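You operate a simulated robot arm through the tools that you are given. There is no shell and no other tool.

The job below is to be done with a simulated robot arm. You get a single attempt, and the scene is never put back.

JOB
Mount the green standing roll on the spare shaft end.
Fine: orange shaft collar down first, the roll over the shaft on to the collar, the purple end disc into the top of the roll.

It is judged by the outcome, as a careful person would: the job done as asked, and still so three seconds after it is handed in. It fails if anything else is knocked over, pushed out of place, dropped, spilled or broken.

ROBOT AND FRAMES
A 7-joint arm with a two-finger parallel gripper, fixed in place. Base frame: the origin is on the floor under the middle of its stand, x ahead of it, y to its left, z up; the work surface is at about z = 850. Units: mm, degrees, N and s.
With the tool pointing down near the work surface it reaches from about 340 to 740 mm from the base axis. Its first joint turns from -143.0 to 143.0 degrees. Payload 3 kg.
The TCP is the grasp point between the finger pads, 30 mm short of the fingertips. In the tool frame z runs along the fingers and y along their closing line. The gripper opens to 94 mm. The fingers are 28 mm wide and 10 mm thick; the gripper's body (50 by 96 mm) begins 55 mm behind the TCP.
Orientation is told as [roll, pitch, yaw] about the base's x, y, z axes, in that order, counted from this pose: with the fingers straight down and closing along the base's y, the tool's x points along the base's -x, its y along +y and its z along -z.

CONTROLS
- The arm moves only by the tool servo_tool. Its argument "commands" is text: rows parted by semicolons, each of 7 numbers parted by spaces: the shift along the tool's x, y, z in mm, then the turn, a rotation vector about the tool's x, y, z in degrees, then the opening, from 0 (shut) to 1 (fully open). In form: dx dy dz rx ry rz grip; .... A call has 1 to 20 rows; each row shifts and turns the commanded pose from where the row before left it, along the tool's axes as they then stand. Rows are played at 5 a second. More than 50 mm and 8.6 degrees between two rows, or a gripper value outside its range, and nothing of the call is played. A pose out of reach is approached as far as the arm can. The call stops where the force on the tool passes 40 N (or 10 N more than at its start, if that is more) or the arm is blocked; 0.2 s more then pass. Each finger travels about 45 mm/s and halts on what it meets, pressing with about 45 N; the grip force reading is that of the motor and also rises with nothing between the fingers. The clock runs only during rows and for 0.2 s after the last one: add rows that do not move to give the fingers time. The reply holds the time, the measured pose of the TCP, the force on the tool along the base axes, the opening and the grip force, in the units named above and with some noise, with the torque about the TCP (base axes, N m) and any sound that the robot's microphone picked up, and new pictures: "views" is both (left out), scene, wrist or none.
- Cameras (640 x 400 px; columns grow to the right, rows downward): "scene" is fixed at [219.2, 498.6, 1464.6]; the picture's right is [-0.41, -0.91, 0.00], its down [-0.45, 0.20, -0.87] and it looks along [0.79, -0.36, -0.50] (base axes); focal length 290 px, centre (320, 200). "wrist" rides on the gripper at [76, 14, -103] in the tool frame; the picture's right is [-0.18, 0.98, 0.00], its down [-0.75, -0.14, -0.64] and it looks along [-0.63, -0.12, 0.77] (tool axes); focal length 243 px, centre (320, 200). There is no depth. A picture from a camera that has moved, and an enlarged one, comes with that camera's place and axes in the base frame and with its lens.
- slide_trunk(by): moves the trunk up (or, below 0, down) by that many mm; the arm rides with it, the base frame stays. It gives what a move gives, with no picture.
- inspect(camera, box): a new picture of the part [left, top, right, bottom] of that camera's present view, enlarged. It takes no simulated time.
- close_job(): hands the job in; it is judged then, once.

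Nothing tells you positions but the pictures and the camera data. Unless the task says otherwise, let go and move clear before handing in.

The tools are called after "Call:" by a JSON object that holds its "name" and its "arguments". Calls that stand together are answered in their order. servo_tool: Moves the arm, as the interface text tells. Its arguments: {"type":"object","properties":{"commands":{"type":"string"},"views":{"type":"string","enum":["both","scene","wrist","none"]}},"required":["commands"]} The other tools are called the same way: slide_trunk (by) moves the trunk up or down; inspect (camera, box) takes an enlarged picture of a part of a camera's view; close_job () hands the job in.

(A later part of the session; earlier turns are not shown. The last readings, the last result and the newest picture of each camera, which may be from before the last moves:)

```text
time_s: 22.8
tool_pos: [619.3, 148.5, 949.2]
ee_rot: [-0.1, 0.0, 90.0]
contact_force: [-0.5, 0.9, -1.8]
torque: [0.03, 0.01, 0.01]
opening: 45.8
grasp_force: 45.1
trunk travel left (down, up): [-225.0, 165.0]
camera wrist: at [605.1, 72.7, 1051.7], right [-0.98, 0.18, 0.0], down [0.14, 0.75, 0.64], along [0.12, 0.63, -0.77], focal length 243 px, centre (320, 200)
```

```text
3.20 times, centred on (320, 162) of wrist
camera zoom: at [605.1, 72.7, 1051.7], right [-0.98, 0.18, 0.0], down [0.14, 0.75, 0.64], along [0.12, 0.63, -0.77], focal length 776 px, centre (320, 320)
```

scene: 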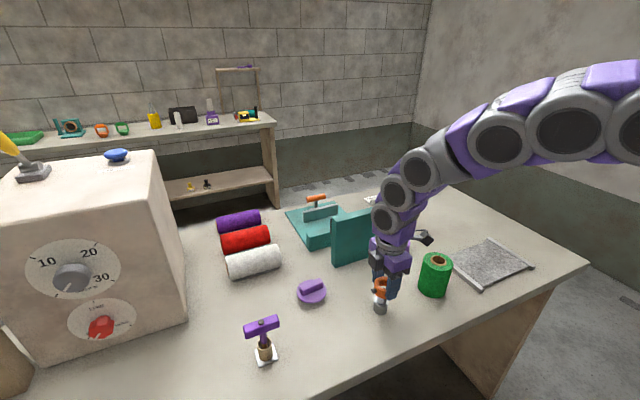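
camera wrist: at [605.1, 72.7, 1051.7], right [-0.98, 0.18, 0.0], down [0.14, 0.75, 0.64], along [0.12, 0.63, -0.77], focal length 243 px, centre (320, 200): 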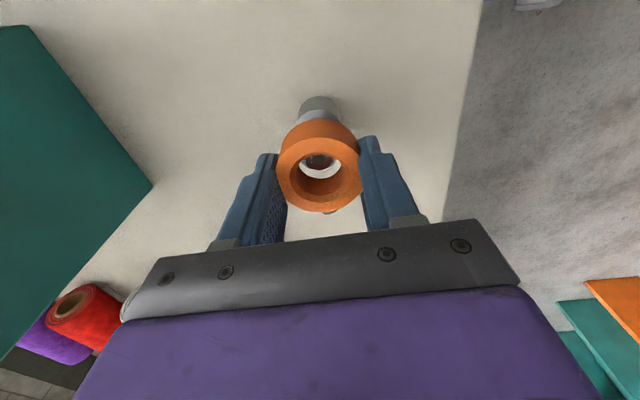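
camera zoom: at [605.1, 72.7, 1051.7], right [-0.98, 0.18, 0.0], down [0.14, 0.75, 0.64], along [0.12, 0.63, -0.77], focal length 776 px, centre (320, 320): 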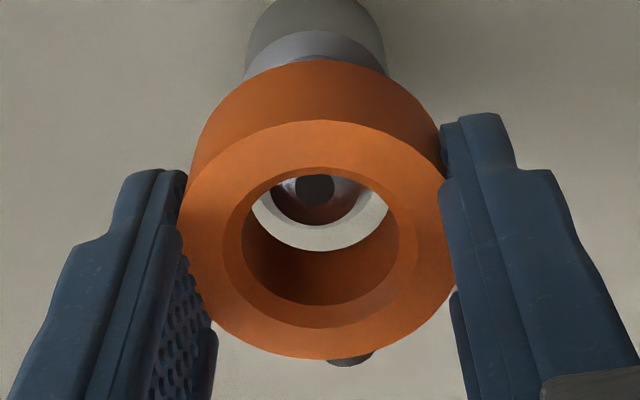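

The shaft tip is visible through the collar's hole and nearly centred. I'll nudge +0.7 mm in x and keep lowering slowly over the shaft.

Call:
{"name": "servo_tool", "arguments": {"commands": "0 -0.7 1 0 0 0 0; 0 0 3 0 0 0 0; 0 0 3 0 0 0 0; 0 0 3 0 0 0 0; 0 0 3 0 0 0 0; 0 0 3 0 0 0 0; 0 0 0 0 0 0 0", "views": "both"}}

Call:
{"name": "inspect", "arguments": {"camera": "scene", "box": [342, 260, 422, 320]}}

Call:
{"name": "inspect", "arguments": {"camera": "wrist", "box": [220, 100, 420, 225]}}

```text
time_s: 24.4
tool_pos: [620.0, 148.7, 933.4]
ee_rot: [0.1, 0.0, 90.0]
contact_force: [-0.5, -0.1, -2.1]
torque: [0.03, 0.04, -0.01]
opening: 45.7
grasp_force: 44.5
trunk travel left (down, up): [-225.0, 165.0]
camera wrist: at [605.8, 72.5, 1036.2], right [-0.98, 0.18, 0.0], down [0.14, 0.75, 0.64], along [0.12, 0.63, -0.77], focal length 243 px, centre (320, 200)
```

scene: 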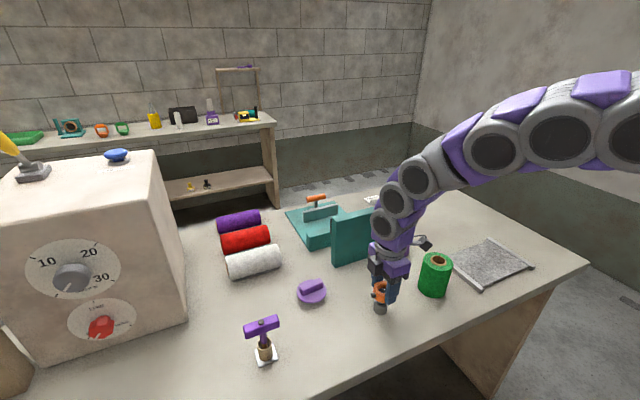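
wrist: 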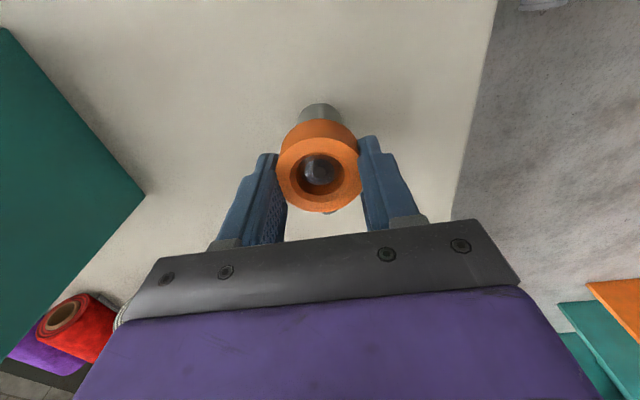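

```text
6.67 times, centred on (382, 290) of scene
camera zoom: at [219.2, 498.6, 1464.6], right [-0.41, -0.91, 0.0], down [-0.45, 0.2, -0.87], along [0.79, -0.36, -0.5], focal length 1936 px, centre (-93, -400)
```

zoom: 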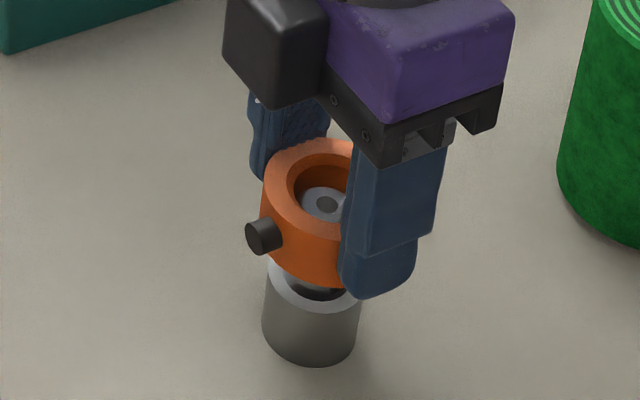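

```text
3.20 times, centred on (320, 162) of wrist
camera zoom: at [605.8, 72.5, 1036.2], right [-0.98, 0.18, 0.0], down [0.14, 0.75, 0.64], along [0.12, 0.63, -0.77], focal length 776 px, centre (320, 320)
```

zoom: 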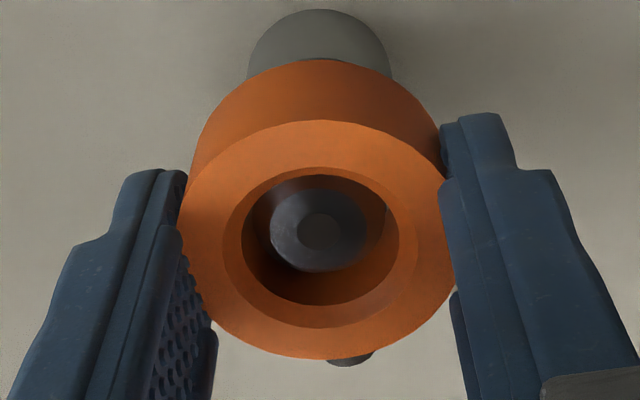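

The collar is sliding down the shaft with no force. I'll continue towards the shoulder.

Call:
{"name": "servo_tool", "arguments": {"commands": "0 0 3 0 0 0 0; 0 0 3 0 0 0 0; 0 0 3 0 0 0 0; 0 0 3 0 0 0 0; 0 0 2 0 0 0 0; 0 0 2 0 0 0 0; 0 0 1 0 0 0 0; 0 0 0 0 0 0 0", "views": "none"}}

Call:
{"name": "inspect", "arguments": {"camera": "scene", "box": [342, 260, 422, 320]}}

Call:
{"name": "inspect", "arguments": {"camera": "wrist", "box": [220, 100, 420, 225]}}

```text
time_s: 26.2
tool_pos: [620.1, 149.7, 916.1]
ee_rot: [0.0, 0.0, 90.0]
contact_force: [0.6, 0.2, -0.9]
torque: [-0.01, 0.01, -0.03]
opening: 45.8
grasp_force: 44.8
trunk travel left (down, up): [-225.0, 165.0]
```

```text
6.67 times, centred on (382, 290) of scene
camera zoom: at [219.2, 498.6, 1464.6], right [-0.41, -0.91, 0.0], down [-0.45, 0.2, -0.87], along [0.79, -0.36, -0.5], focal length 1936 px, centre (-93, -400)
```

zoom: 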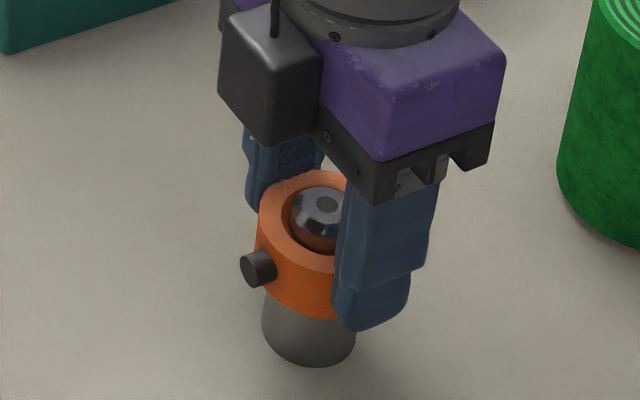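

```text
3.20 times, centred on (320, 162) of wrist
camera zoom: at [606.0, 72.8, 1019.2], right [-0.98, 0.18, 0.0], down [0.14, 0.75, 0.64], along [0.12, 0.63, -0.77], focal length 776 px, centre (320, 320)
```

zoom: 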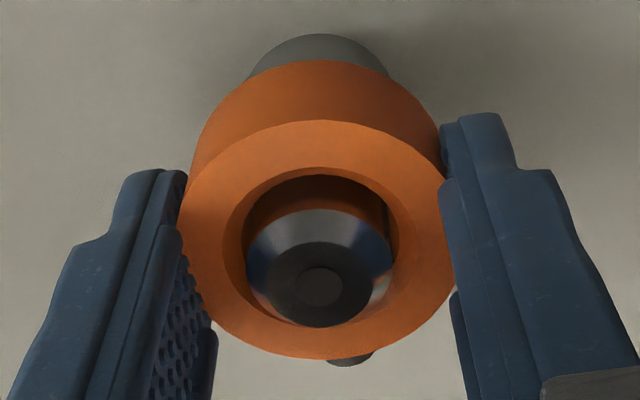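

There is still no contact force, so I'll go down in 1 mm steps until it seats.

Call:
{"name": "servo_tool", "arguments": {"commands": "0 0 1 0 0 0 0; 0 0 1 0 0 0 0; 0 0 1 0 0 0 0; 0 0 0 0 0 0 0", "views": "none"}}

```text
time_s: 27.2
tool_pos: [618.5, 149.1, 914.0]
ee_rot: [-0.1, 0.0, 89.9]
contact_force: [0.6, 0.6, 3.8]
torque: [-0.01, 0.09, 0.0]
opening: 45.6
grasp_force: 45.1
trunk travel left (down, up): [-225.0, 165.0]
```

A small upward force has appeared, which suggests the collar is touching the shoulder. I'll press one more millimetre to confirm.

Call:
{"name": "servo_tool", "arguments": {"commands": "0 0 0.7 0 0 0 0; 0 0 0.7 0 0 0 0; 0 0 0 0 0 0 0", "views": "wrist"}}

Call:
{"name": "inspect", "arguments": {"camera": "scene", "box": [342, 260, 422, 320]}}

Call:
{"name": "inspect", "arguments": {"camera": "wrist", "box": [220, 100, 420, 225]}}

```text
time_s: 28.0
tool_pos: [618.3, 150.3, 913.9]
ee_rot: [-0.2, -0.1, 89.9]
contact_force: [5.1, -1.1, 18.6]
torque: [-0.31, 0.4, -0.04]
opening: 45.6
grasp_force: 44.4
trunk travel left (down, up): [-225.0, 165.0]
camera wrist: at [605.2, 72.7, 1016.0], right [-0.98, 0.18, 0.0], down [0.14, 0.75, 0.64], along [0.12, 0.63, -0.77], focal length 243 px, centre (320, 200)
```

wrist: 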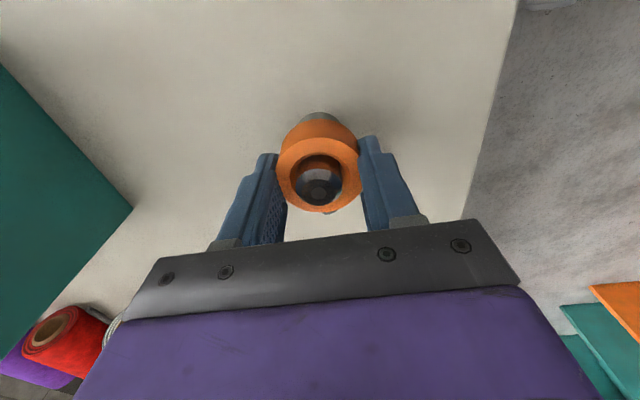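

```text
6.67 times, centred on (382, 290) of scene
camera zoom: at [219.2, 498.6, 1464.6], right [-0.41, -0.91, 0.0], down [-0.45, 0.2, -0.87], along [0.79, -0.36, -0.5], focal length 1936 px, centre (-93, -400)
```

zoom: 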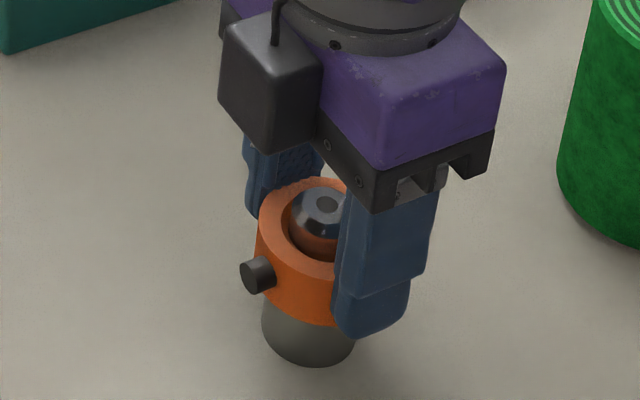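

```text
3.20 times, centred on (320, 162) of wrist
camera zoom: at [605.2, 72.7, 1016.0], right [-0.98, 0.18, 0.0], down [0.14, 0.75, 0.64], along [0.12, 0.63, -0.77], focal length 776 px, centre (320, 320)
```

zoom: 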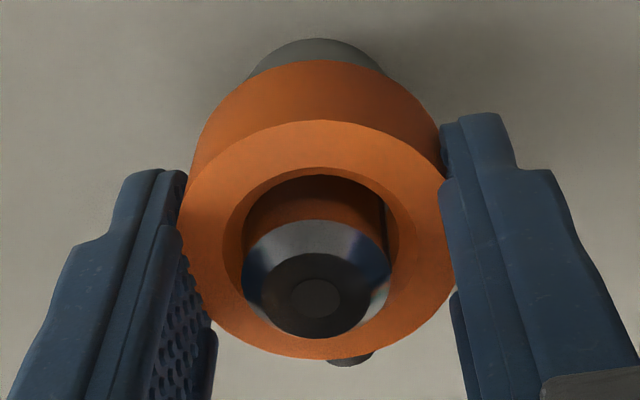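

The collar is seated, with about 19 N upward and the tool at the expected height. I'll relieve the push, open the fingers and rise straight up.

Call:
{"name": "servo_tool", "arguments": {"commands": "0 0 -1.2 0 0 0 0; 0 0 0 0 0 0 0; 0 0 0 0 0 0 0.6; 0 0 0 0 0 0 0.8; 0 0 0 0 0 0 0.9; 0 0 0 0 0 0 0.9; 0 0 -10 0 0 0 0.9; 0 0 -30 0 0 0 0.9; 0 0 -40 0 0 0 0.9; 0 0 -40 0 0 0 0.9; 0 0 -30 0 0 0 1; 0 0 0 0 0 0 1", "views": "both"}}

Call:
{"name": "inspect", "arguments": {"camera": "scene", "box": [342, 260, 422, 320]}}

Call:
{"name": "inspect", "arguments": {"camera": "wrist", "box": [270, 60, 370, 140]}}

```text
time_s: 30.6
tool_pos: [619.6, 147.1, 1063.6]
ee_rot: [0.1, 0.0, 90.0]
contact_force: [-0.2, 0.7, -0.4]
torque: [-0.02, 0.02, -0.01]
opening: 94.1
grasp_force: 0.1
trunk travel left (down, up): [-225.0, 165.0]
camera wrist: at [606.3, 71.4, 1166.2], right [-0.98, 0.18, 0.0], down [0.14, 0.75, 0.64], along [0.12, 0.63, -0.77], focal length 243 px, centre (320, 200)
```

scene: 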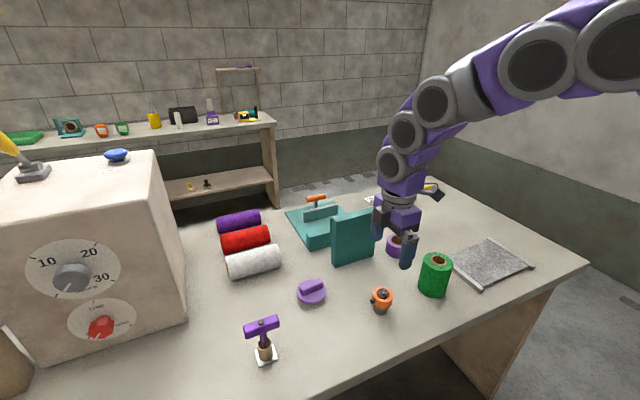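
wrist: 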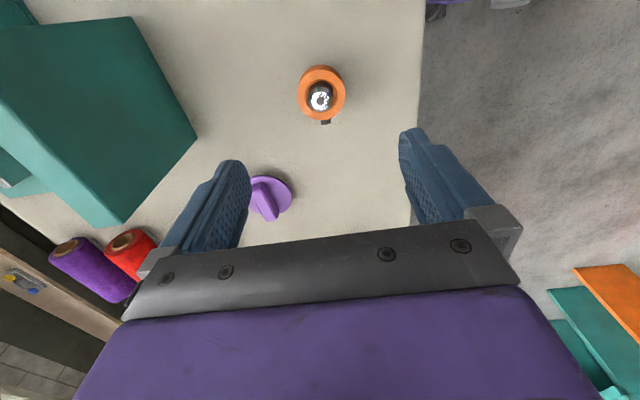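

```text
6.67 times, centred on (382, 290) of scene
camera zoom: at [219.2, 498.6, 1464.6], right [-0.41, -0.91, 0.0], down [-0.45, 0.2, -0.87], along [0.79, -0.36, -0.5], focal length 1936 px, centre (-93, -400)
```

zoom: 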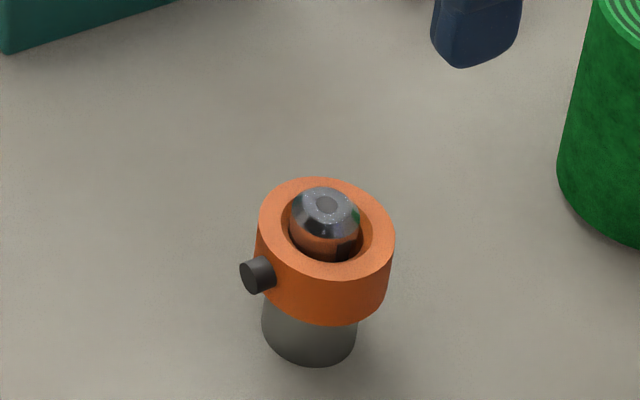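

```text
5.00 times, centred on (320, 100) of wrist
camera zoom: at [606.3, 71.4, 1166.2], right [-0.98, 0.18, 0.0], down [0.14, 0.75, 0.64], along [0.12, 0.63, -0.77], focal length 1213 px, centre (320, 700)
```

zoom: 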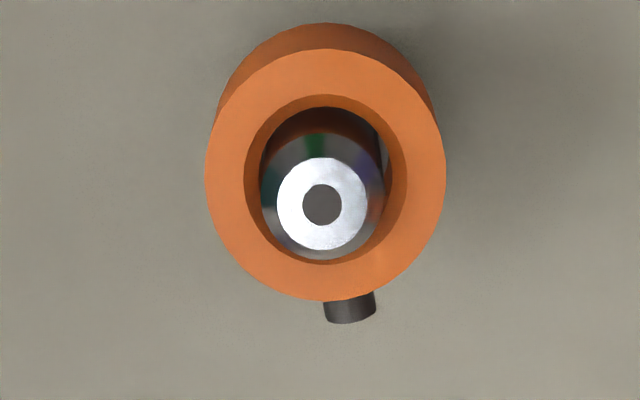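

The collar is now seated level on the shoulder, around the shaft at about (619.5, 149.5). Next is the green roll, which I take to be near (615,-18); I'll move above it to look.

Call:
{"name": "servo_tool", "arguments": {"commands": "40 0 -5 0 0 0 1; 42 0 -5 0 0 0 1; 42 1 0 0 0 0 1; 42 1 0 0 0 0 1; 0 0 0 0 0 0 1; 0 0 0 0 0 0 1", "views": "both"}}

Call:
{"name": "inspect", "arguments": {"camera": "wrist", "box": [220, 20, 420, 220]}}

```text
time_s: 32.0
tool_pos: [617.3, -18.1, 1074.8]
ee_rot: [-0.1, -0.1, 90.0]
contact_force: [0.8, 0.5, -0.4]
torque: [0.0, -0.05, -0.01]
opening: 94.0
grasp_force: 0.0
trunk travel left (down, up): [-225.0, 165.0]
camera wrist: at [604.2, -93.3, 1177.2], right [-0.98, 0.18, 0.0], down [0.14, 0.75, 0.64], along [0.12, 0.63, -0.77], focal length 243 px, centre (320, 200)
```

scene: 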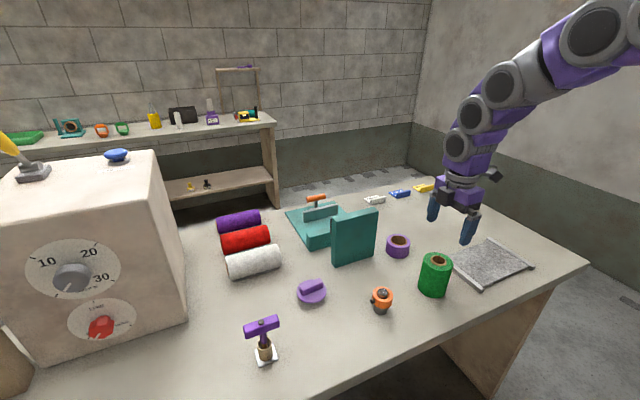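
wrist: 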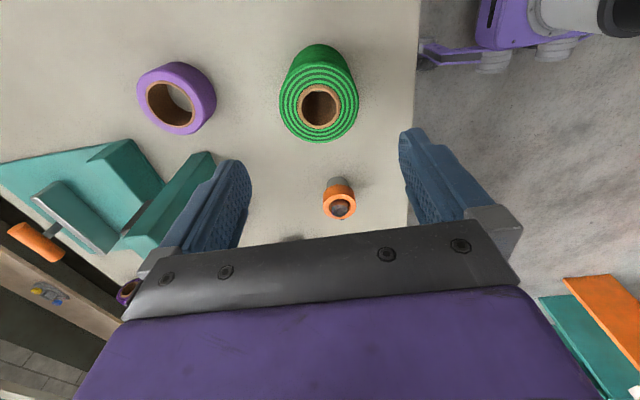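

```text
2.00 times, centred on (320, 120) of wrist
camera zoom: at [604.2, -93.3, 1177.2], right [-0.98, 0.18, 0.0], down [0.14, 0.75, 0.64], along [0.12, 0.63, -0.77], focal length 485 px, centre (320, 360)
```

zoom: 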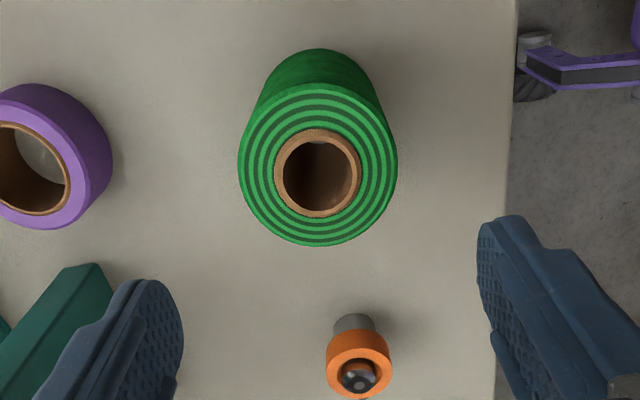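

The roll is centred about 1 mm from the tool axis, is roughly 72 mm across, and its top is near z=956. I'll correct the offset and come down to just above it for another check.

Call:
{"name": "servo_tool", "arguments": {"commands": "1.1 -1 30 0 0 0 1; 0 0 30 0 0 0 1; 0 0 15 0 0 0 1; 0 0 0 0 0 0 1", "views": "both"}}

Call:
{"name": "inspect", "arguments": {"camera": "wrist", "box": [220, 60, 420, 220]}}

```text
time_s: 33.0
tool_pos: [618.9, -18.7, 997.0]
ee_rot: [0.0, 0.0, 90.2]
contact_force: [0.3, 0.0, 0.5]
torque: [0.01, 0.0, 0.0]
opening: 93.8
grasp_force: 0.1
trunk travel left (down, up): [-225.0, 165.0]
camera wrist: at [605.4, -94.8, 1099.9], right [-0.98, 0.18, 0.0], down [0.14, 0.75, 0.64], along [0.12, 0.63, -0.77], focal length 243 px, centre (320, 200)
```

scene: 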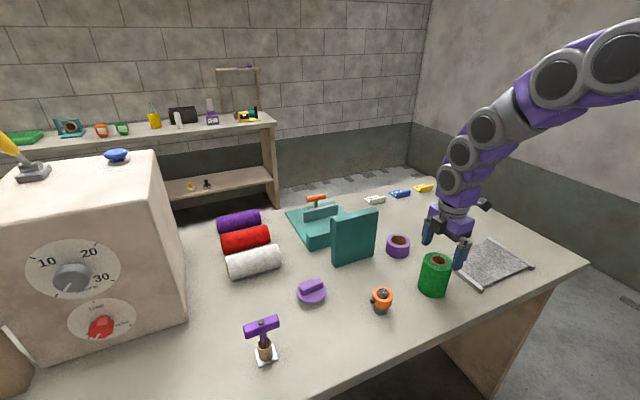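
wrist: 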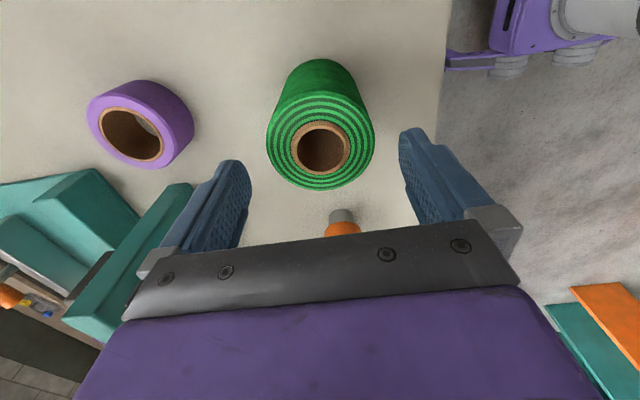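

```text
2.50 times, centred on (320, 140) of wrist
camera zoom: at [605.4, -94.8, 1099.9], right [-0.98, 0.18, 0.0], down [0.14, 0.75, 0.64], along [0.12, 0.63, -0.77], focal length 606 px, centre (320, 350)
```

zoom: 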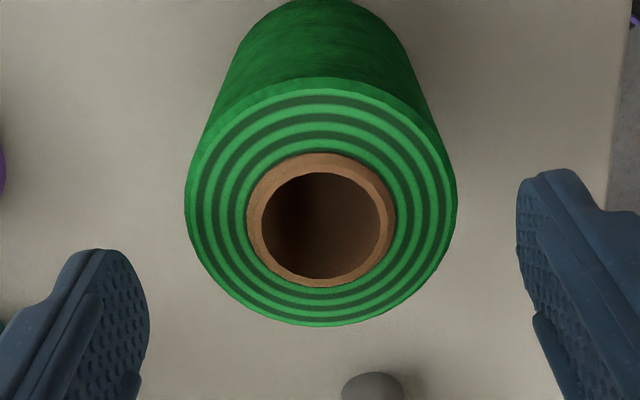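

The roll sits centred between the fingers. I'll go down to grip it well below its top edge and close.

Call:
{"name": "servo_tool", "arguments": {"commands": "1 0.3 20 0 0 0 1; 0 0 20 0 0 0 1; 0 0 15 0 0 0 1; 0 0 10 0 0 0 1; 0 0 4 0 0 0 1; 0 0 0 0 0 0 1; 0 0 0 0 0 0 0.85; 0 0 0 0 0 0 0.75; 0 0 0 0 0 0 0.4; 0 0 0 0 0 0 0.4; 0 0 0 0 0 0 0.4", "views": "both"}}

Call:
{"name": "inspect", "arguments": {"camera": "wrist", "box": [220, 80, 420, 240]}}

```text
time_s: 35.4
tool_pos: [618.4, -19.8, 928.5]
ee_rot: [-0.1, -0.1, 89.9]
contact_force: [1.9, 0.0, 1.5]
torque: [0.01, 0.0, 0.01]
opening: 74.3
grasp_force: 44.6
trunk travel left (down, up): [-225.0, 165.0]
camera wrist: at [604.8, -95.8, 1031.6], right [-0.98, 0.18, 0.0], down [0.14, 0.75, 0.64], along [0.12, 0.63, -0.77], focal length 243 px, centre (320, 200)
```

scene: 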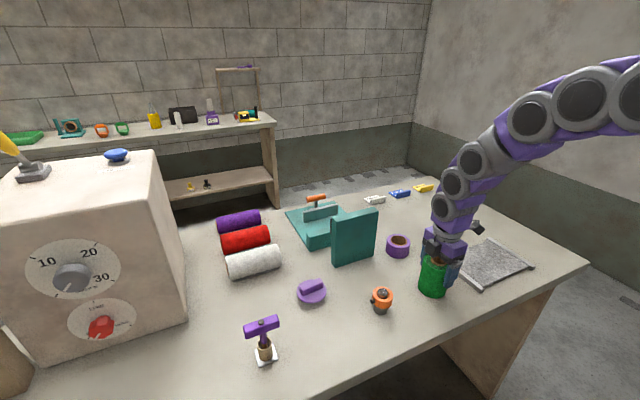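
wrist: 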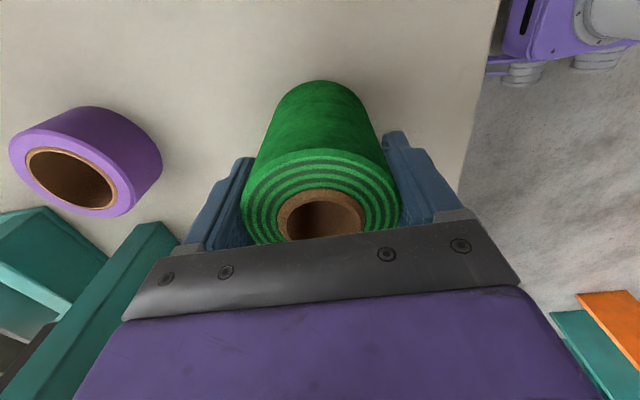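

```text
2.50 times, centred on (320, 160) of wrist
camera zoom: at [604.8, -95.8, 1031.6], right [-0.98, 0.18, 0.0], down [0.14, 0.75, 0.64], along [0.12, 0.63, -0.77], focal length 606 px, centre (320, 300)
```

zoom: 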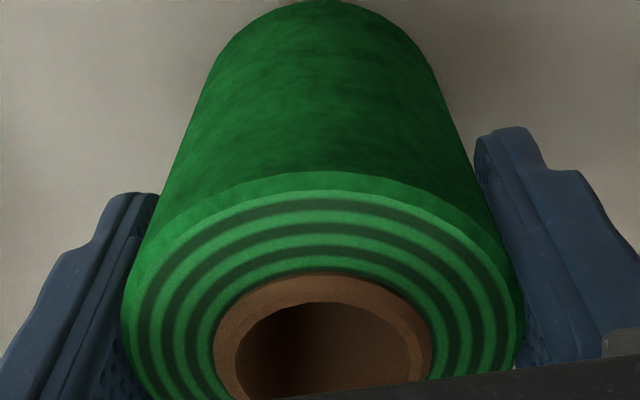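

The roll is gripped at 74 mm with 45 N. I'll lift it gently and check whether it holds.

Call:
{"name": "servo_tool", "arguments": {"commands": "0 0 -1 0 0 0 0.4; 0 0 -2 0 0 0 0.4; 0 0 -3 0 0 0 0.4; 0 0 -4 0 0 0 0.4; 0 0 -3 0 0 0 0.4; 0 0 -2 0 0 0 0.4; 0 0 0 0 0 0 0.4", "views": "both"}}

Call:
{"name": "inspect", "arguments": {"camera": "scene", "box": [395, 230, 475, 310]}}

Call:
{"name": "inspect", "arguments": {"camera": "wrist", "box": [220, 80, 420, 240]}}

```text
time_s: 37.0
tool_pos: [618.0, -18.3, 943.9]
ee_rot: [0.0, 0.0, 90.0]
contact_force: [-0.2, -0.3, -2.9]
torque: [0.0, 0.02, 0.0]
opening: 74.2
grasp_force: 45.4
trunk travel left (down, up): [-225.0, 165.0]
camera wrist: at [604.8, -95.7, 1046.3], right [-0.98, 0.18, 0.0], down [0.14, 0.75, 0.64], along [0.12, 0.63, -0.77], focal length 243 px, centre (320, 200)
```

scene: 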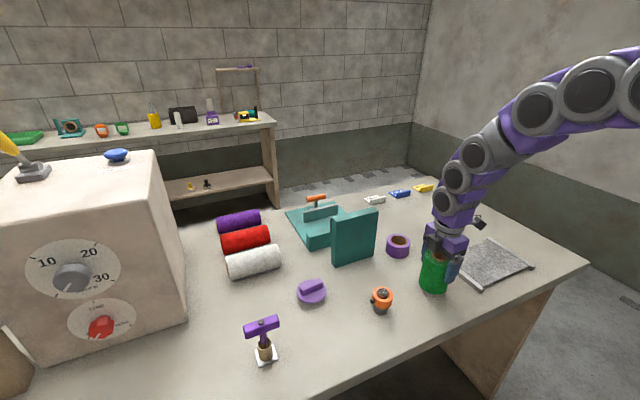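
wrist: 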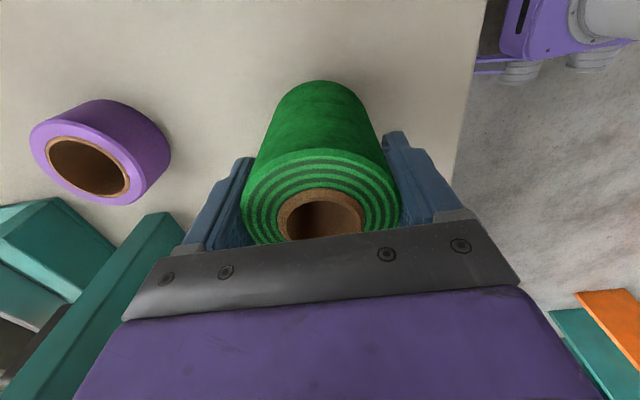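

```text
5.00 times, centred on (435, 270) of scene
camera zoom: at [219.2, 498.6, 1464.6], right [-0.41, -0.91, 0.0], down [-0.45, 0.2, -0.87], along [0.79, -0.36, -0.5], focal length 1452 px, centre (-255, -150)
```

zoom: 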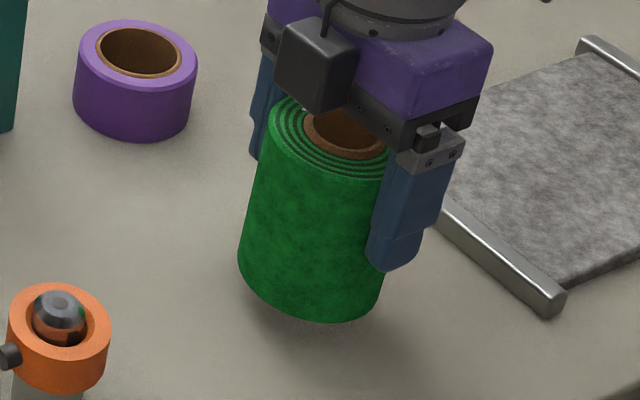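

```text
2.50 times, centred on (320, 160) of wrist
camera zoom: at [604.8, -95.7, 1046.3], right [-0.98, 0.18, 0.0], down [0.14, 0.75, 0.64], along [0.12, 0.63, -0.77], focal length 606 px, centre (320, 300)
```

zoom: 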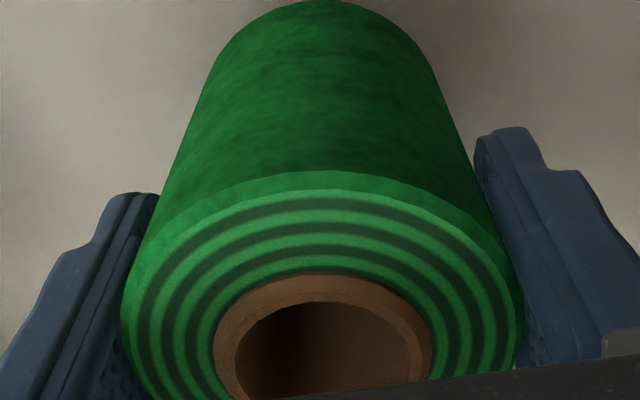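

The roll lifted cleanly with no slip. I'll raise it above the shaft tip and carry it over slowly.

Call:
{"name": "servo_tool", "arguments": {"commands": "0 0 -6 0 0 0 0.4; 0 0 -12 0 0 0 0.4; 0 0 -18 0 0 0 0.4; 0 0 -20 0 0 0 0.4; 0 0 -15 0 0 0 0.4; 0 0 -10 0 0 0 0.4; -6 0 0 0 0 0 0.4; -12 -0.3 0 0 0 0 0.4; -18 -0.5 0 0 0 0 0.4; -22 -0.5 0 0 0 0 0.4; -24 0 0 0 0 0 0.4; -24 0 0 0 0 0 0.4; -22 0 0 0 0 0 0.4; -18 0 0 0 0 0 0.4; -13 0 0 0 0 0 0.4; -10 0 0 0 0 0 0.4; 0 0 0 0 0 0 0.4; 0 0 0 0 0 0 0.4", "views": "both"}}

Call:
{"name": "inspect", "arguments": {"camera": "scene", "box": [335, 220, 435, 320]}}

Call:
{"name": "inspect", "arguments": {"camera": "wrist", "box": [220, 60, 420, 240]}}

```text
time_s: 40.8
tool_pos: [618.2, 151.3, 1025.8]
ee_rot: [0.0, -0.1, 90.0]
contact_force: [-0.8, -0.4, -2.6]
torque: [-0.02, -0.01, 0.01]
opening: 74.1
grasp_force: 45.5
trunk travel left (down, up): [-225.0, 165.0]
camera wrist: at [605.1, 74.3, 1127.9], right [-0.98, 0.18, 0.0], down [0.14, 0.75, 0.64], along [0.12, 0.63, -0.77], focal length 243 px, centre (320, 200)
```

scene: 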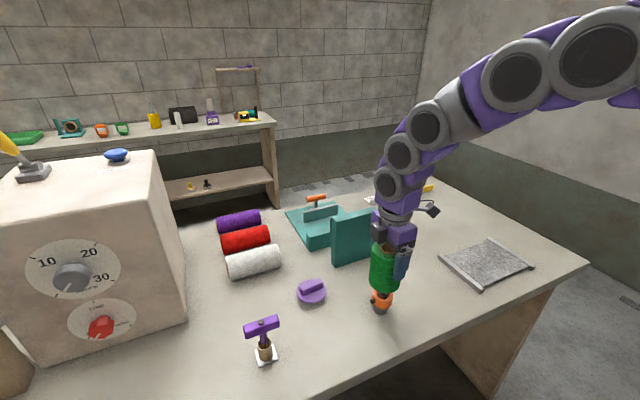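
wrist: 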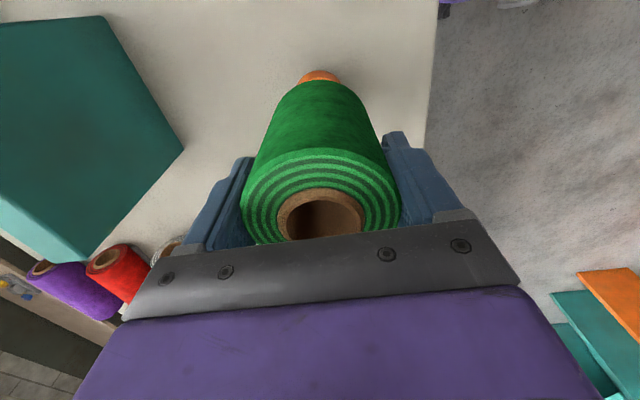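

```text
4.00 times, centred on (385, 270) of scene
camera zoom: at [219.2, 498.6, 1464.6], right [-0.41, -0.91, 0.0], down [-0.45, 0.2, -0.87], along [0.79, -0.36, -0.5], focal length 1162 px, centre (60, -80)
```

zoom: 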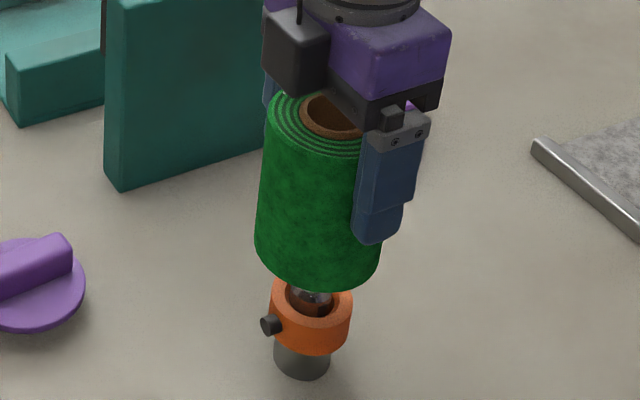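

```text
2.22 times, centred on (320, 150) of wrist
camera zoom: at [605.1, 74.3, 1127.9], right [-0.98, 0.18, 0.0], down [0.14, 0.75, 0.64], along [0.12, 0.63, -0.77], focal length 539 px, centre (320, 311)
```

zoom: 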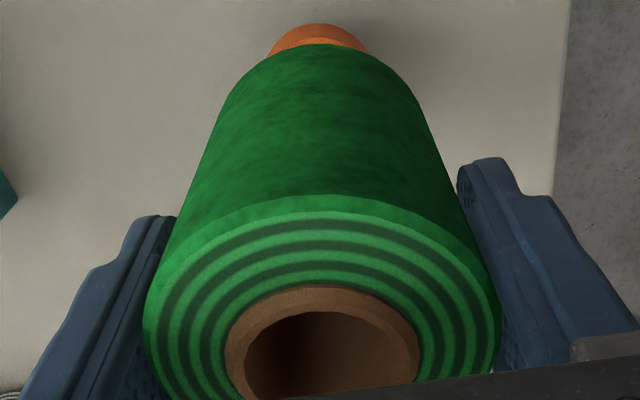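

The roll hangs above the shaft, within about 1 mm of centred and with roughly 3 mm of clearance around the shaft. I'll nudge +0.8 mm in x and lower it slowly.

Call:
{"name": "servo_tool", "arguments": {"commands": "0 -0.8 5 0 0 0 0.4; 0 0 8 0 0 0 0.4; 0 0 8 0 0 0 0.4; 0 0 4 0 0 0 0.4; 0 0 3 0 0 0 0.4; 0 0 3 0 0 0 0.4; 0 0 0 0 0 0 0.4", "views": "wrist"}}

Call:
{"name": "inspect", "arguments": {"camera": "scene", "box": [335, 220, 435, 320]}}

```text
time_s: 42.4
tool_pos: [621.2, 149.9, 995.8]
ee_rot: [-0.1, 0.1, 90.0]
contact_force: [0.4, 0.1, -2.0]
torque: [-0.04, 0.0, -0.02]
opening: 74.1
grasp_force: 44.6
trunk travel left (down, up): [-225.0, 165.0]
camera wrist: at [606.7, 74.1, 1096.8], right [-0.98, 0.18, 0.0], down [0.14, 0.75, 0.64], along [0.12, 0.63, -0.77], focal length 243 px, centre (320, 200)
```

wrist: 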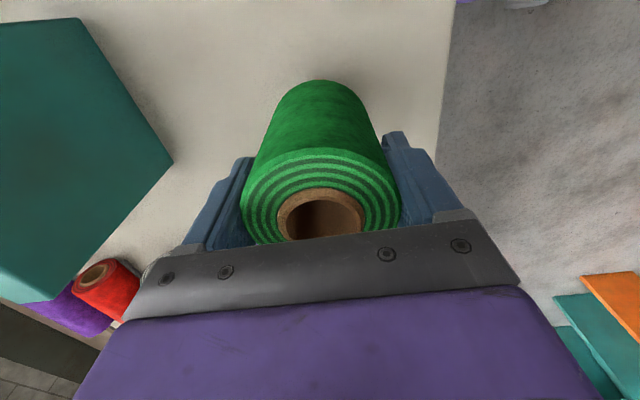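

```text
4.00 times, centred on (385, 270) of scene
camera zoom: at [219.2, 498.6, 1464.6], right [-0.41, -0.91, 0.0], down [-0.45, 0.2, -0.87], along [0.79, -0.36, -0.5], focal length 1162 px, centre (60, -80)
```

zoom: 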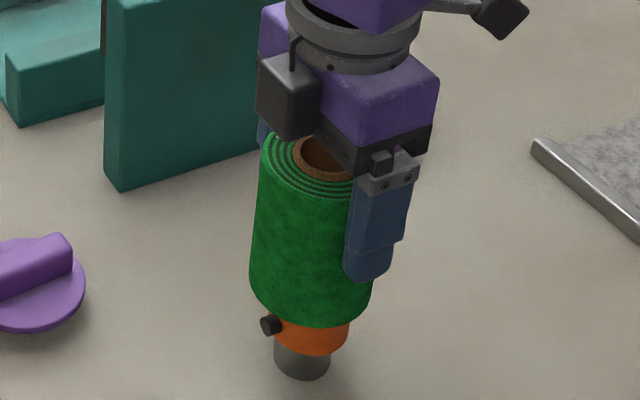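

No contact yet, and the roll's lower end is just around the shaft tip. I'll continue down in small steps to the collar.

Call:
{"name": "servo_tool", "arguments": {"commands": "0 0 2 0 0 0 0.4; 0 0 2 0 0 0 0.4; 0 0 2 0 0 0 0.4; 0 0 2 0 0 0 0.4; 0 0 0 0 0 0 0.4", "views": "none"}}

Call:
{"name": "inspect", "arguments": {"camera": "scene", "box": [335, 220, 435, 320]}}

```text
time_s: 43.6
tool_pos: [619.6, 150.0, 987.1]
ee_rot: [0.0, 0.0, 90.0]
contact_force: [0.4, -0.7, -2.4]
torque: [-0.01, 0.01, -0.03]
opening: 74.6
grasp_force: 45.6
trunk travel left (down, up): [-225.0, 165.0]
```

```text
4.00 times, centred on (385, 270) of scene
camera zoom: at [219.2, 498.6, 1464.6], right [-0.41, -0.91, 0.0], down [-0.45, 0.2, -0.87], along [0.79, -0.36, -0.5], focal length 1162 px, centre (60, -80)
```

zoom: 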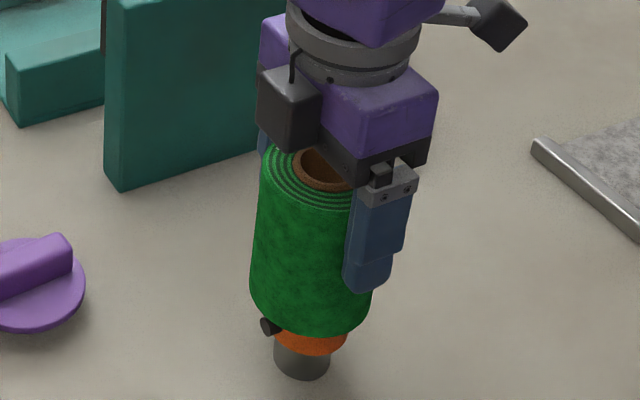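

Call:
{"name": "servo_tool", "arguments": {"commands": "0 0 1 0 0 0 0.4; 0 0 1 0 0 0 0.4; 0 0 1 0 0 0 0.4; 0 0 0 0 0 0 0.4", "views": "none"}}

```text
time_s: 44.6
tool_pos: [619.6, 149.9, 985.7]
ee_rot: [-0.3, 0.0, 89.9]
contact_force: [-0.5, 2.4, 14.3]
torque: [0.03, 0.38, -0.06]
opening: 74.3
grasp_force: 45.3
trunk travel left (down, up): [-225.0, 165.0]
```

Contact came at the expected height, with the roll's bottom near z=906. I'll look before releasing.

Call:
{"name": "inspect", "arguments": {"camera": "scene", "box": [350, 240, 420, 320]}}

Call:
{"name": "inspect", "arguments": {"camera": "wrist", "box": [220, 60, 420, 240]}}

```text
5.00 times, centred on (385, 280) of scene
camera zoom: at [219.2, 498.6, 1464.6], right [-0.41, -0.91, 0.0], down [-0.45, 0.2, -0.87], along [0.79, -0.36, -0.5], focal length 1452 px, centre (-5, -200)
```

zoom: 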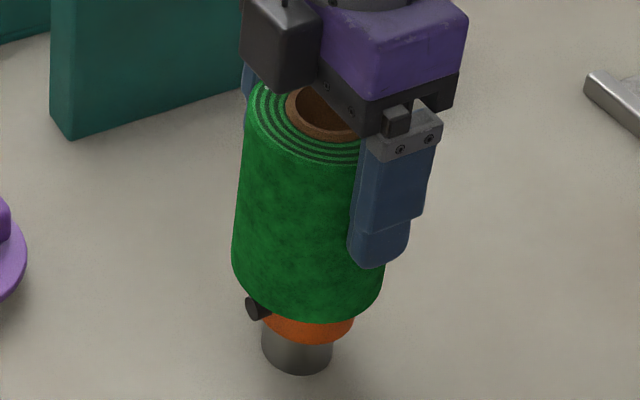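

```text
2.22 times, centred on (320, 150) of wrist
camera zoom: at [606.2, 73.3, 1087.5], right [-0.98, 0.18, 0.0], down [0.14, 0.75, 0.64], along [0.12, 0.63, -0.77], focal length 539 px, centre (320, 311)
```

zoom: 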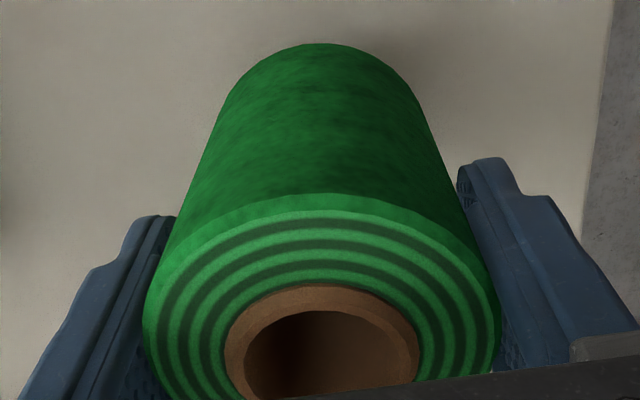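

The roll is upright on the collar. I'll ease off the push, open the fingers slowly and rise straight up.

Call:
{"name": "servo_tool", "arguments": {"commands": "0 0 -1.2 0 0 0 0.4; 0 0 0 0 0 0 0.4; 0 0 0 0 0 0 0.82; 0 0 0 0 0 0 0.9; 0 0 0 0 0 0 1; 0 0 0 0 0 0 1; 0 0 0 0 0 0 1", "views": "none"}}

Call:
{"name": "inspect", "arguments": {"camera": "wrist", "box": [220, 60, 420, 240]}}

Call:
{"name": "inspect", "arguments": {"camera": "scene", "box": [350, 240, 420, 320]}}

```text
time_s: 46.2
tool_pos: [619.7, 148.3, 984.5]
ee_rot: [0.0, 0.1, 90.0]
contact_force: [-0.1, 0.6, -0.3]
torque: [-0.02, 0.0, 0.0]
opening: 94.2
grasp_force: 0.1
trunk travel left (down, up): [-225.0, 165.0]
```

```text
2.22 times, centred on (320, 150) of wrist
camera zoom: at [606.5, 72.7, 1087.2], right [-0.98, 0.18, 0.0], down [0.14, 0.75, 0.64], along [0.12, 0.63, -0.77], focal length 539 px, centre (320, 311)
```

zoom: 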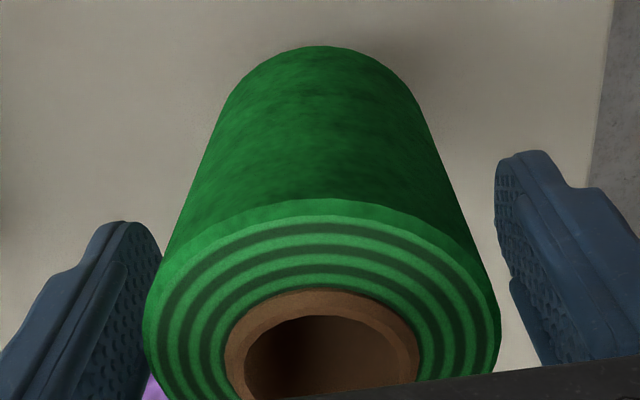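

```text
5.00 times, centred on (385, 280) of scene
camera zoom: at [219.2, 498.6, 1464.6], right [-0.41, -0.91, 0.0], down [-0.45, 0.2, -0.87], along [0.79, -0.36, -0.5], focal length 1452 px, centre (-5, -200)
```

zoom: 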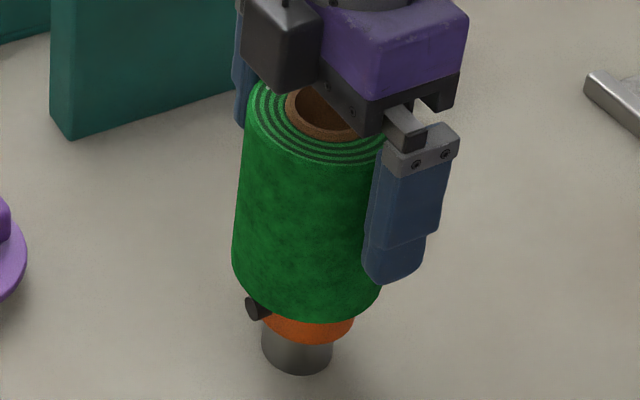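

The roll stands by itself. I'll rise clear and take a picture of the mounted roll to record where its core is.

Call:
{"name": "servo_tool", "arguments": {"commands": "0 0 -5 0 0 0 1; 0 0 -20 0 0 0 1; 0 0 -40 0 0 0 1; 0 0 -45 0 0 0 1; 0 0 -30 0 0 0 1; 0 0 0 0 0 0 1; 0 0 0 0 0 0 1", "views": "both"}}

Call:
{"name": "inspect", "arguments": {"camera": "wrist", "box": [250, 40, 390, 160]}}

Call:
{"name": "inspect", "arguments": {"camera": "scene", "box": [345, 235, 425, 320]}}

```text
time_s: 47.8
tool_pos: [618.3, 152.0, 1124.8]
ee_rot: [-0.1, 0.0, 90.1]
contact_force: [-0.2, 0.8, -0.3]
torque: [-0.02, 0.01, 0.0]
opening: 94.3
grasp_force: 0.0
trunk travel left (down, up): [-225.0, 165.0]
camera wrist: at [604.9, 75.4, 1226.8], right [-0.98, 0.18, 0.0], down [0.14, 0.75, 0.64], along [0.12, 0.63, -0.77], focal length 243 px, centre (320, 200)
```

scene: 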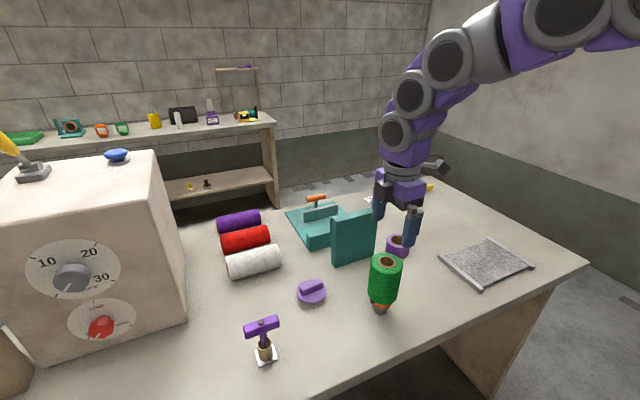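
wrist: 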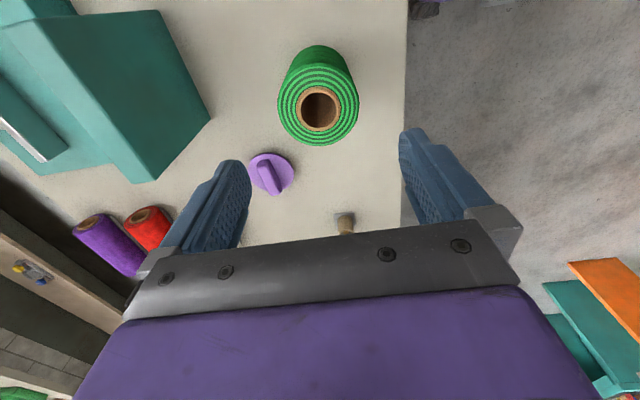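

```text
3.33 times, centred on (320, 100) of wrist
camera zoom: at [604.9, 75.4, 1226.8], right [-0.98, 0.18, 0.0], down [0.14, 0.75, 0.64], along [0.12, 0.63, -0.77], focal length 809 px, centre (320, 533)
```

zoom: 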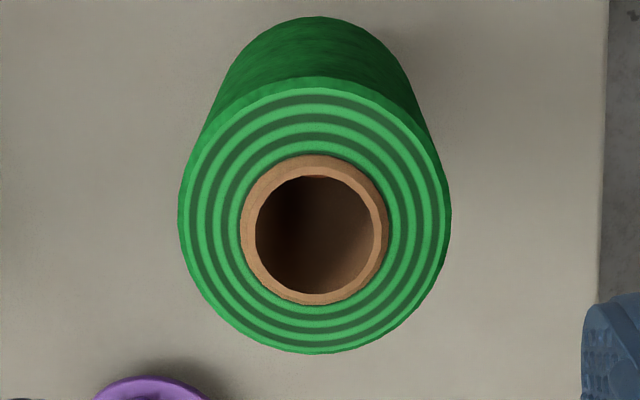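

```text
4.71 times, centred on (385, 278) of scene
camera zoom: at [219.2, 498.6, 1464.6], right [-0.41, -0.91, 0.0], down [-0.45, 0.2, -0.87], along [0.79, -0.36, -0.5], focal length 1366 px, centre (14, -165)
```

zoom: 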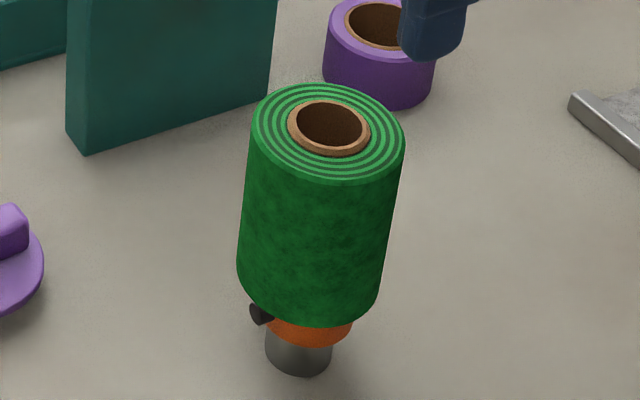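

The roll is mounted upright on the collar, with its core centred near (620,150) and a hole of about 32 mm. Now I'll go to the purple disc near (734,292), which is far out, so I'll approach at height and test the reach.

Call:
{"name": "servo_tool", "arguments": {"commands": "-25 -20 0 0 0 0 1; -25 -20 0 0 0 0 1; -25 -20 0 0 0 0 1; -25 -20 0 0 0 0 1; 0 0 0 0 0 0 1; 0 0 0 0 0 0 1", "views": "both"}}

Call:
{"name": "inspect", "arguments": {"camera": "scene", "box": [280, 265, 344, 310]}}

```text
time_s: 49.2
tool_pos: [699.1, 250.1, 1125.4]
ee_rot: [0.0, 0.1, 90.0]
contact_force: [-0.9, 1.0, 0.2]
torque: [-0.01, -0.03, 0.02]
opening: 94.2
grasp_force: 0.0
trunk travel left (down, up): [-225.0, 165.0]
camera wrist: at [686.4, 173.3, 1227.4], right [-0.98, 0.18, 0.0], down [0.14, 0.75, 0.64], along [0.12, 0.63, -0.77], focal length 243 px, centre (320, 200)
```

scene: 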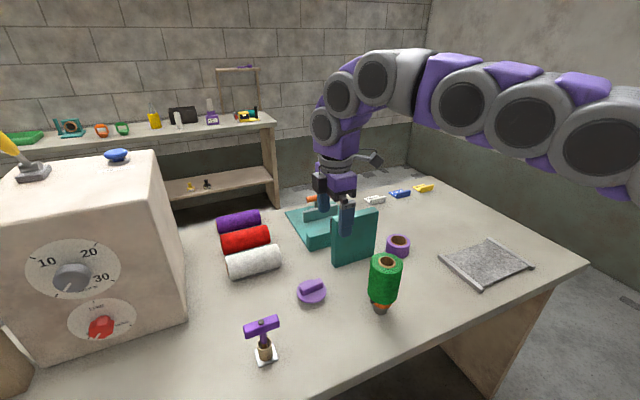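
wrist: 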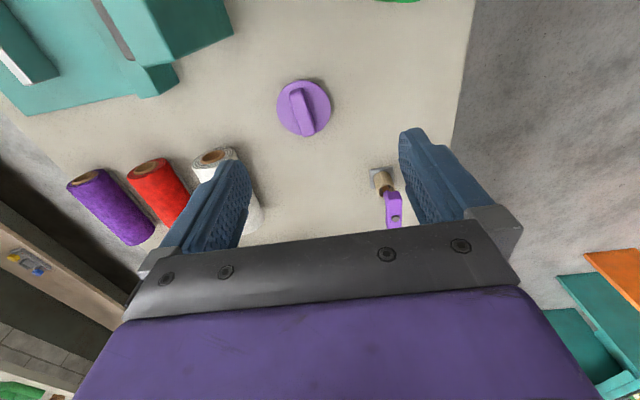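

```text
8.89 times, centred on (312, 288) of scene
camera zoom: at [219.2, 498.6, 1464.6], right [-0.41, -0.91, 0.0], down [-0.45, 0.2, -0.87], along [0.79, -0.36, -0.5], focal length 2581 px, centre (391, -578)
```

zoom: 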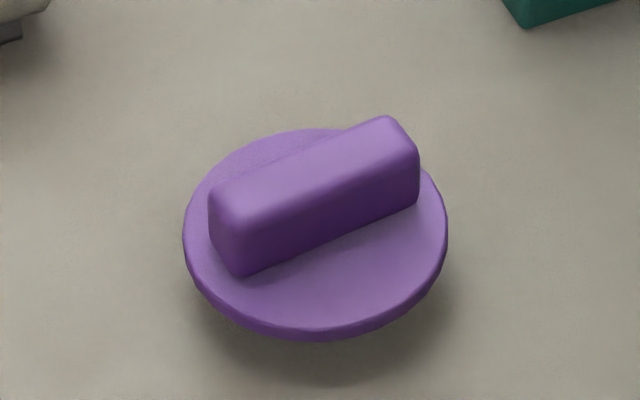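

Call:
{"name": "inspect", "arguments": {"camera": "wrist", "box": [264, 65, 344, 145]}}

```text
5.00 times, centred on (304, 105) of wrist
camera zoom: at [686.4, 173.3, 1227.4], right [-0.98, 0.18, 0.0], down [0.14, 0.75, 0.64], along [0.12, 0.63, -0.77], focal length 1213 px, centre (400, 675)
```

zoom: 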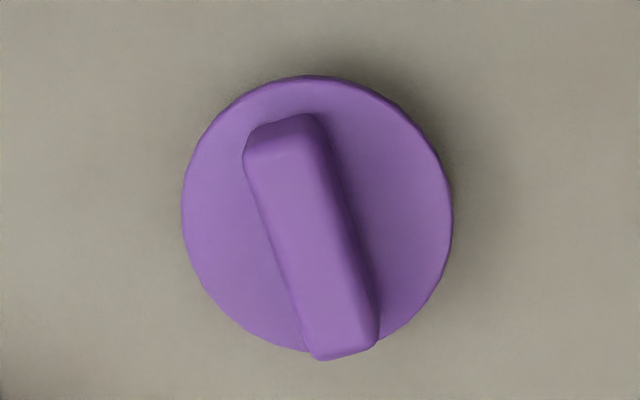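

The disc is 80 mm across with its plate top at about z=870, centred near (733,293). The grip bar's top is at about z=892, turned some 5° from y. I'll move over it at height and see whether the arm gets there.

Call:
{"name": "servo_tool", "arguments": {"commands": "-22 -17 0 0 0 0 1; -21 -17 0 0 0 0 1; 0 0 0 0 0 -5 1; 0 0 0 0 0 0 1; 0 0 0 0 0 0 1", "views": "both"}}

```text
time_s: 50.4
tool_pos: [701.1, 285.0, 1120.3]
ee_rot: [0.0, 0.1, 95.0]
contact_force: [-0.2, 0.1, 0.5]
torque: [-0.01, 0.0, 0.0]
opening: 94.2
grasp_force: 0.0
out of reach, approached as far as the arm can: row 1, 2
trunk travel left (down, up): [-225.0, 165.0]
camera wrist: at [693.6, 208.0, 1222.1], right [-1.0, 0.1, 0.0], down [0.07, 0.76, 0.64], along [0.06, 0.64, -0.77], focal length 243 px, centre (320, 200)
```

scene: 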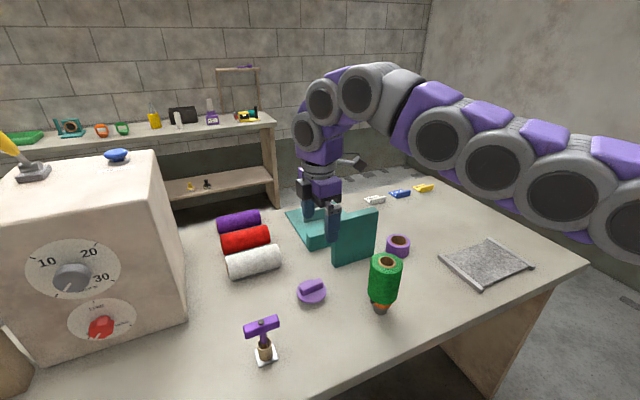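
wrist: 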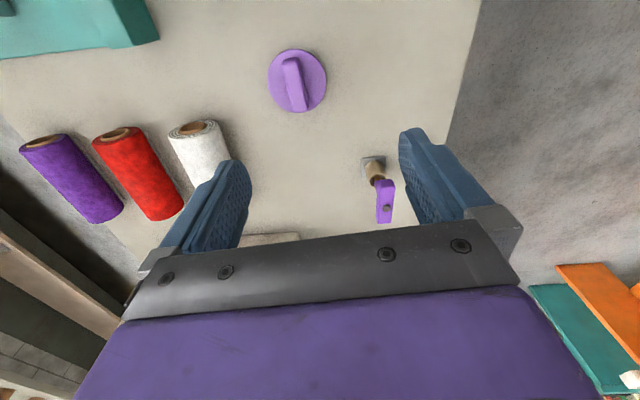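

The arm stops about 35 mm short of the disc with the tool upright. Lowering the trunk brings the shoulder closer to table height and may add reach, so I'll lower it in part. Nothing is below the gripper there.

Call:
{"name": "slide_trunk", "arguments": {"by": -130}}

```text
time_s: 52.0
tool_pos: [699.5, 284.5, 990.8]
ee_rot: [0.0, 0.0, 95.0]
contact_force: [0.1, 0.5, 0.2]
torque: [0.05, 0.0, 0.0]
opening: 93.9
grasp_force: 0.1
trunk travel left (down, up): [-95.0, 295.0]
```

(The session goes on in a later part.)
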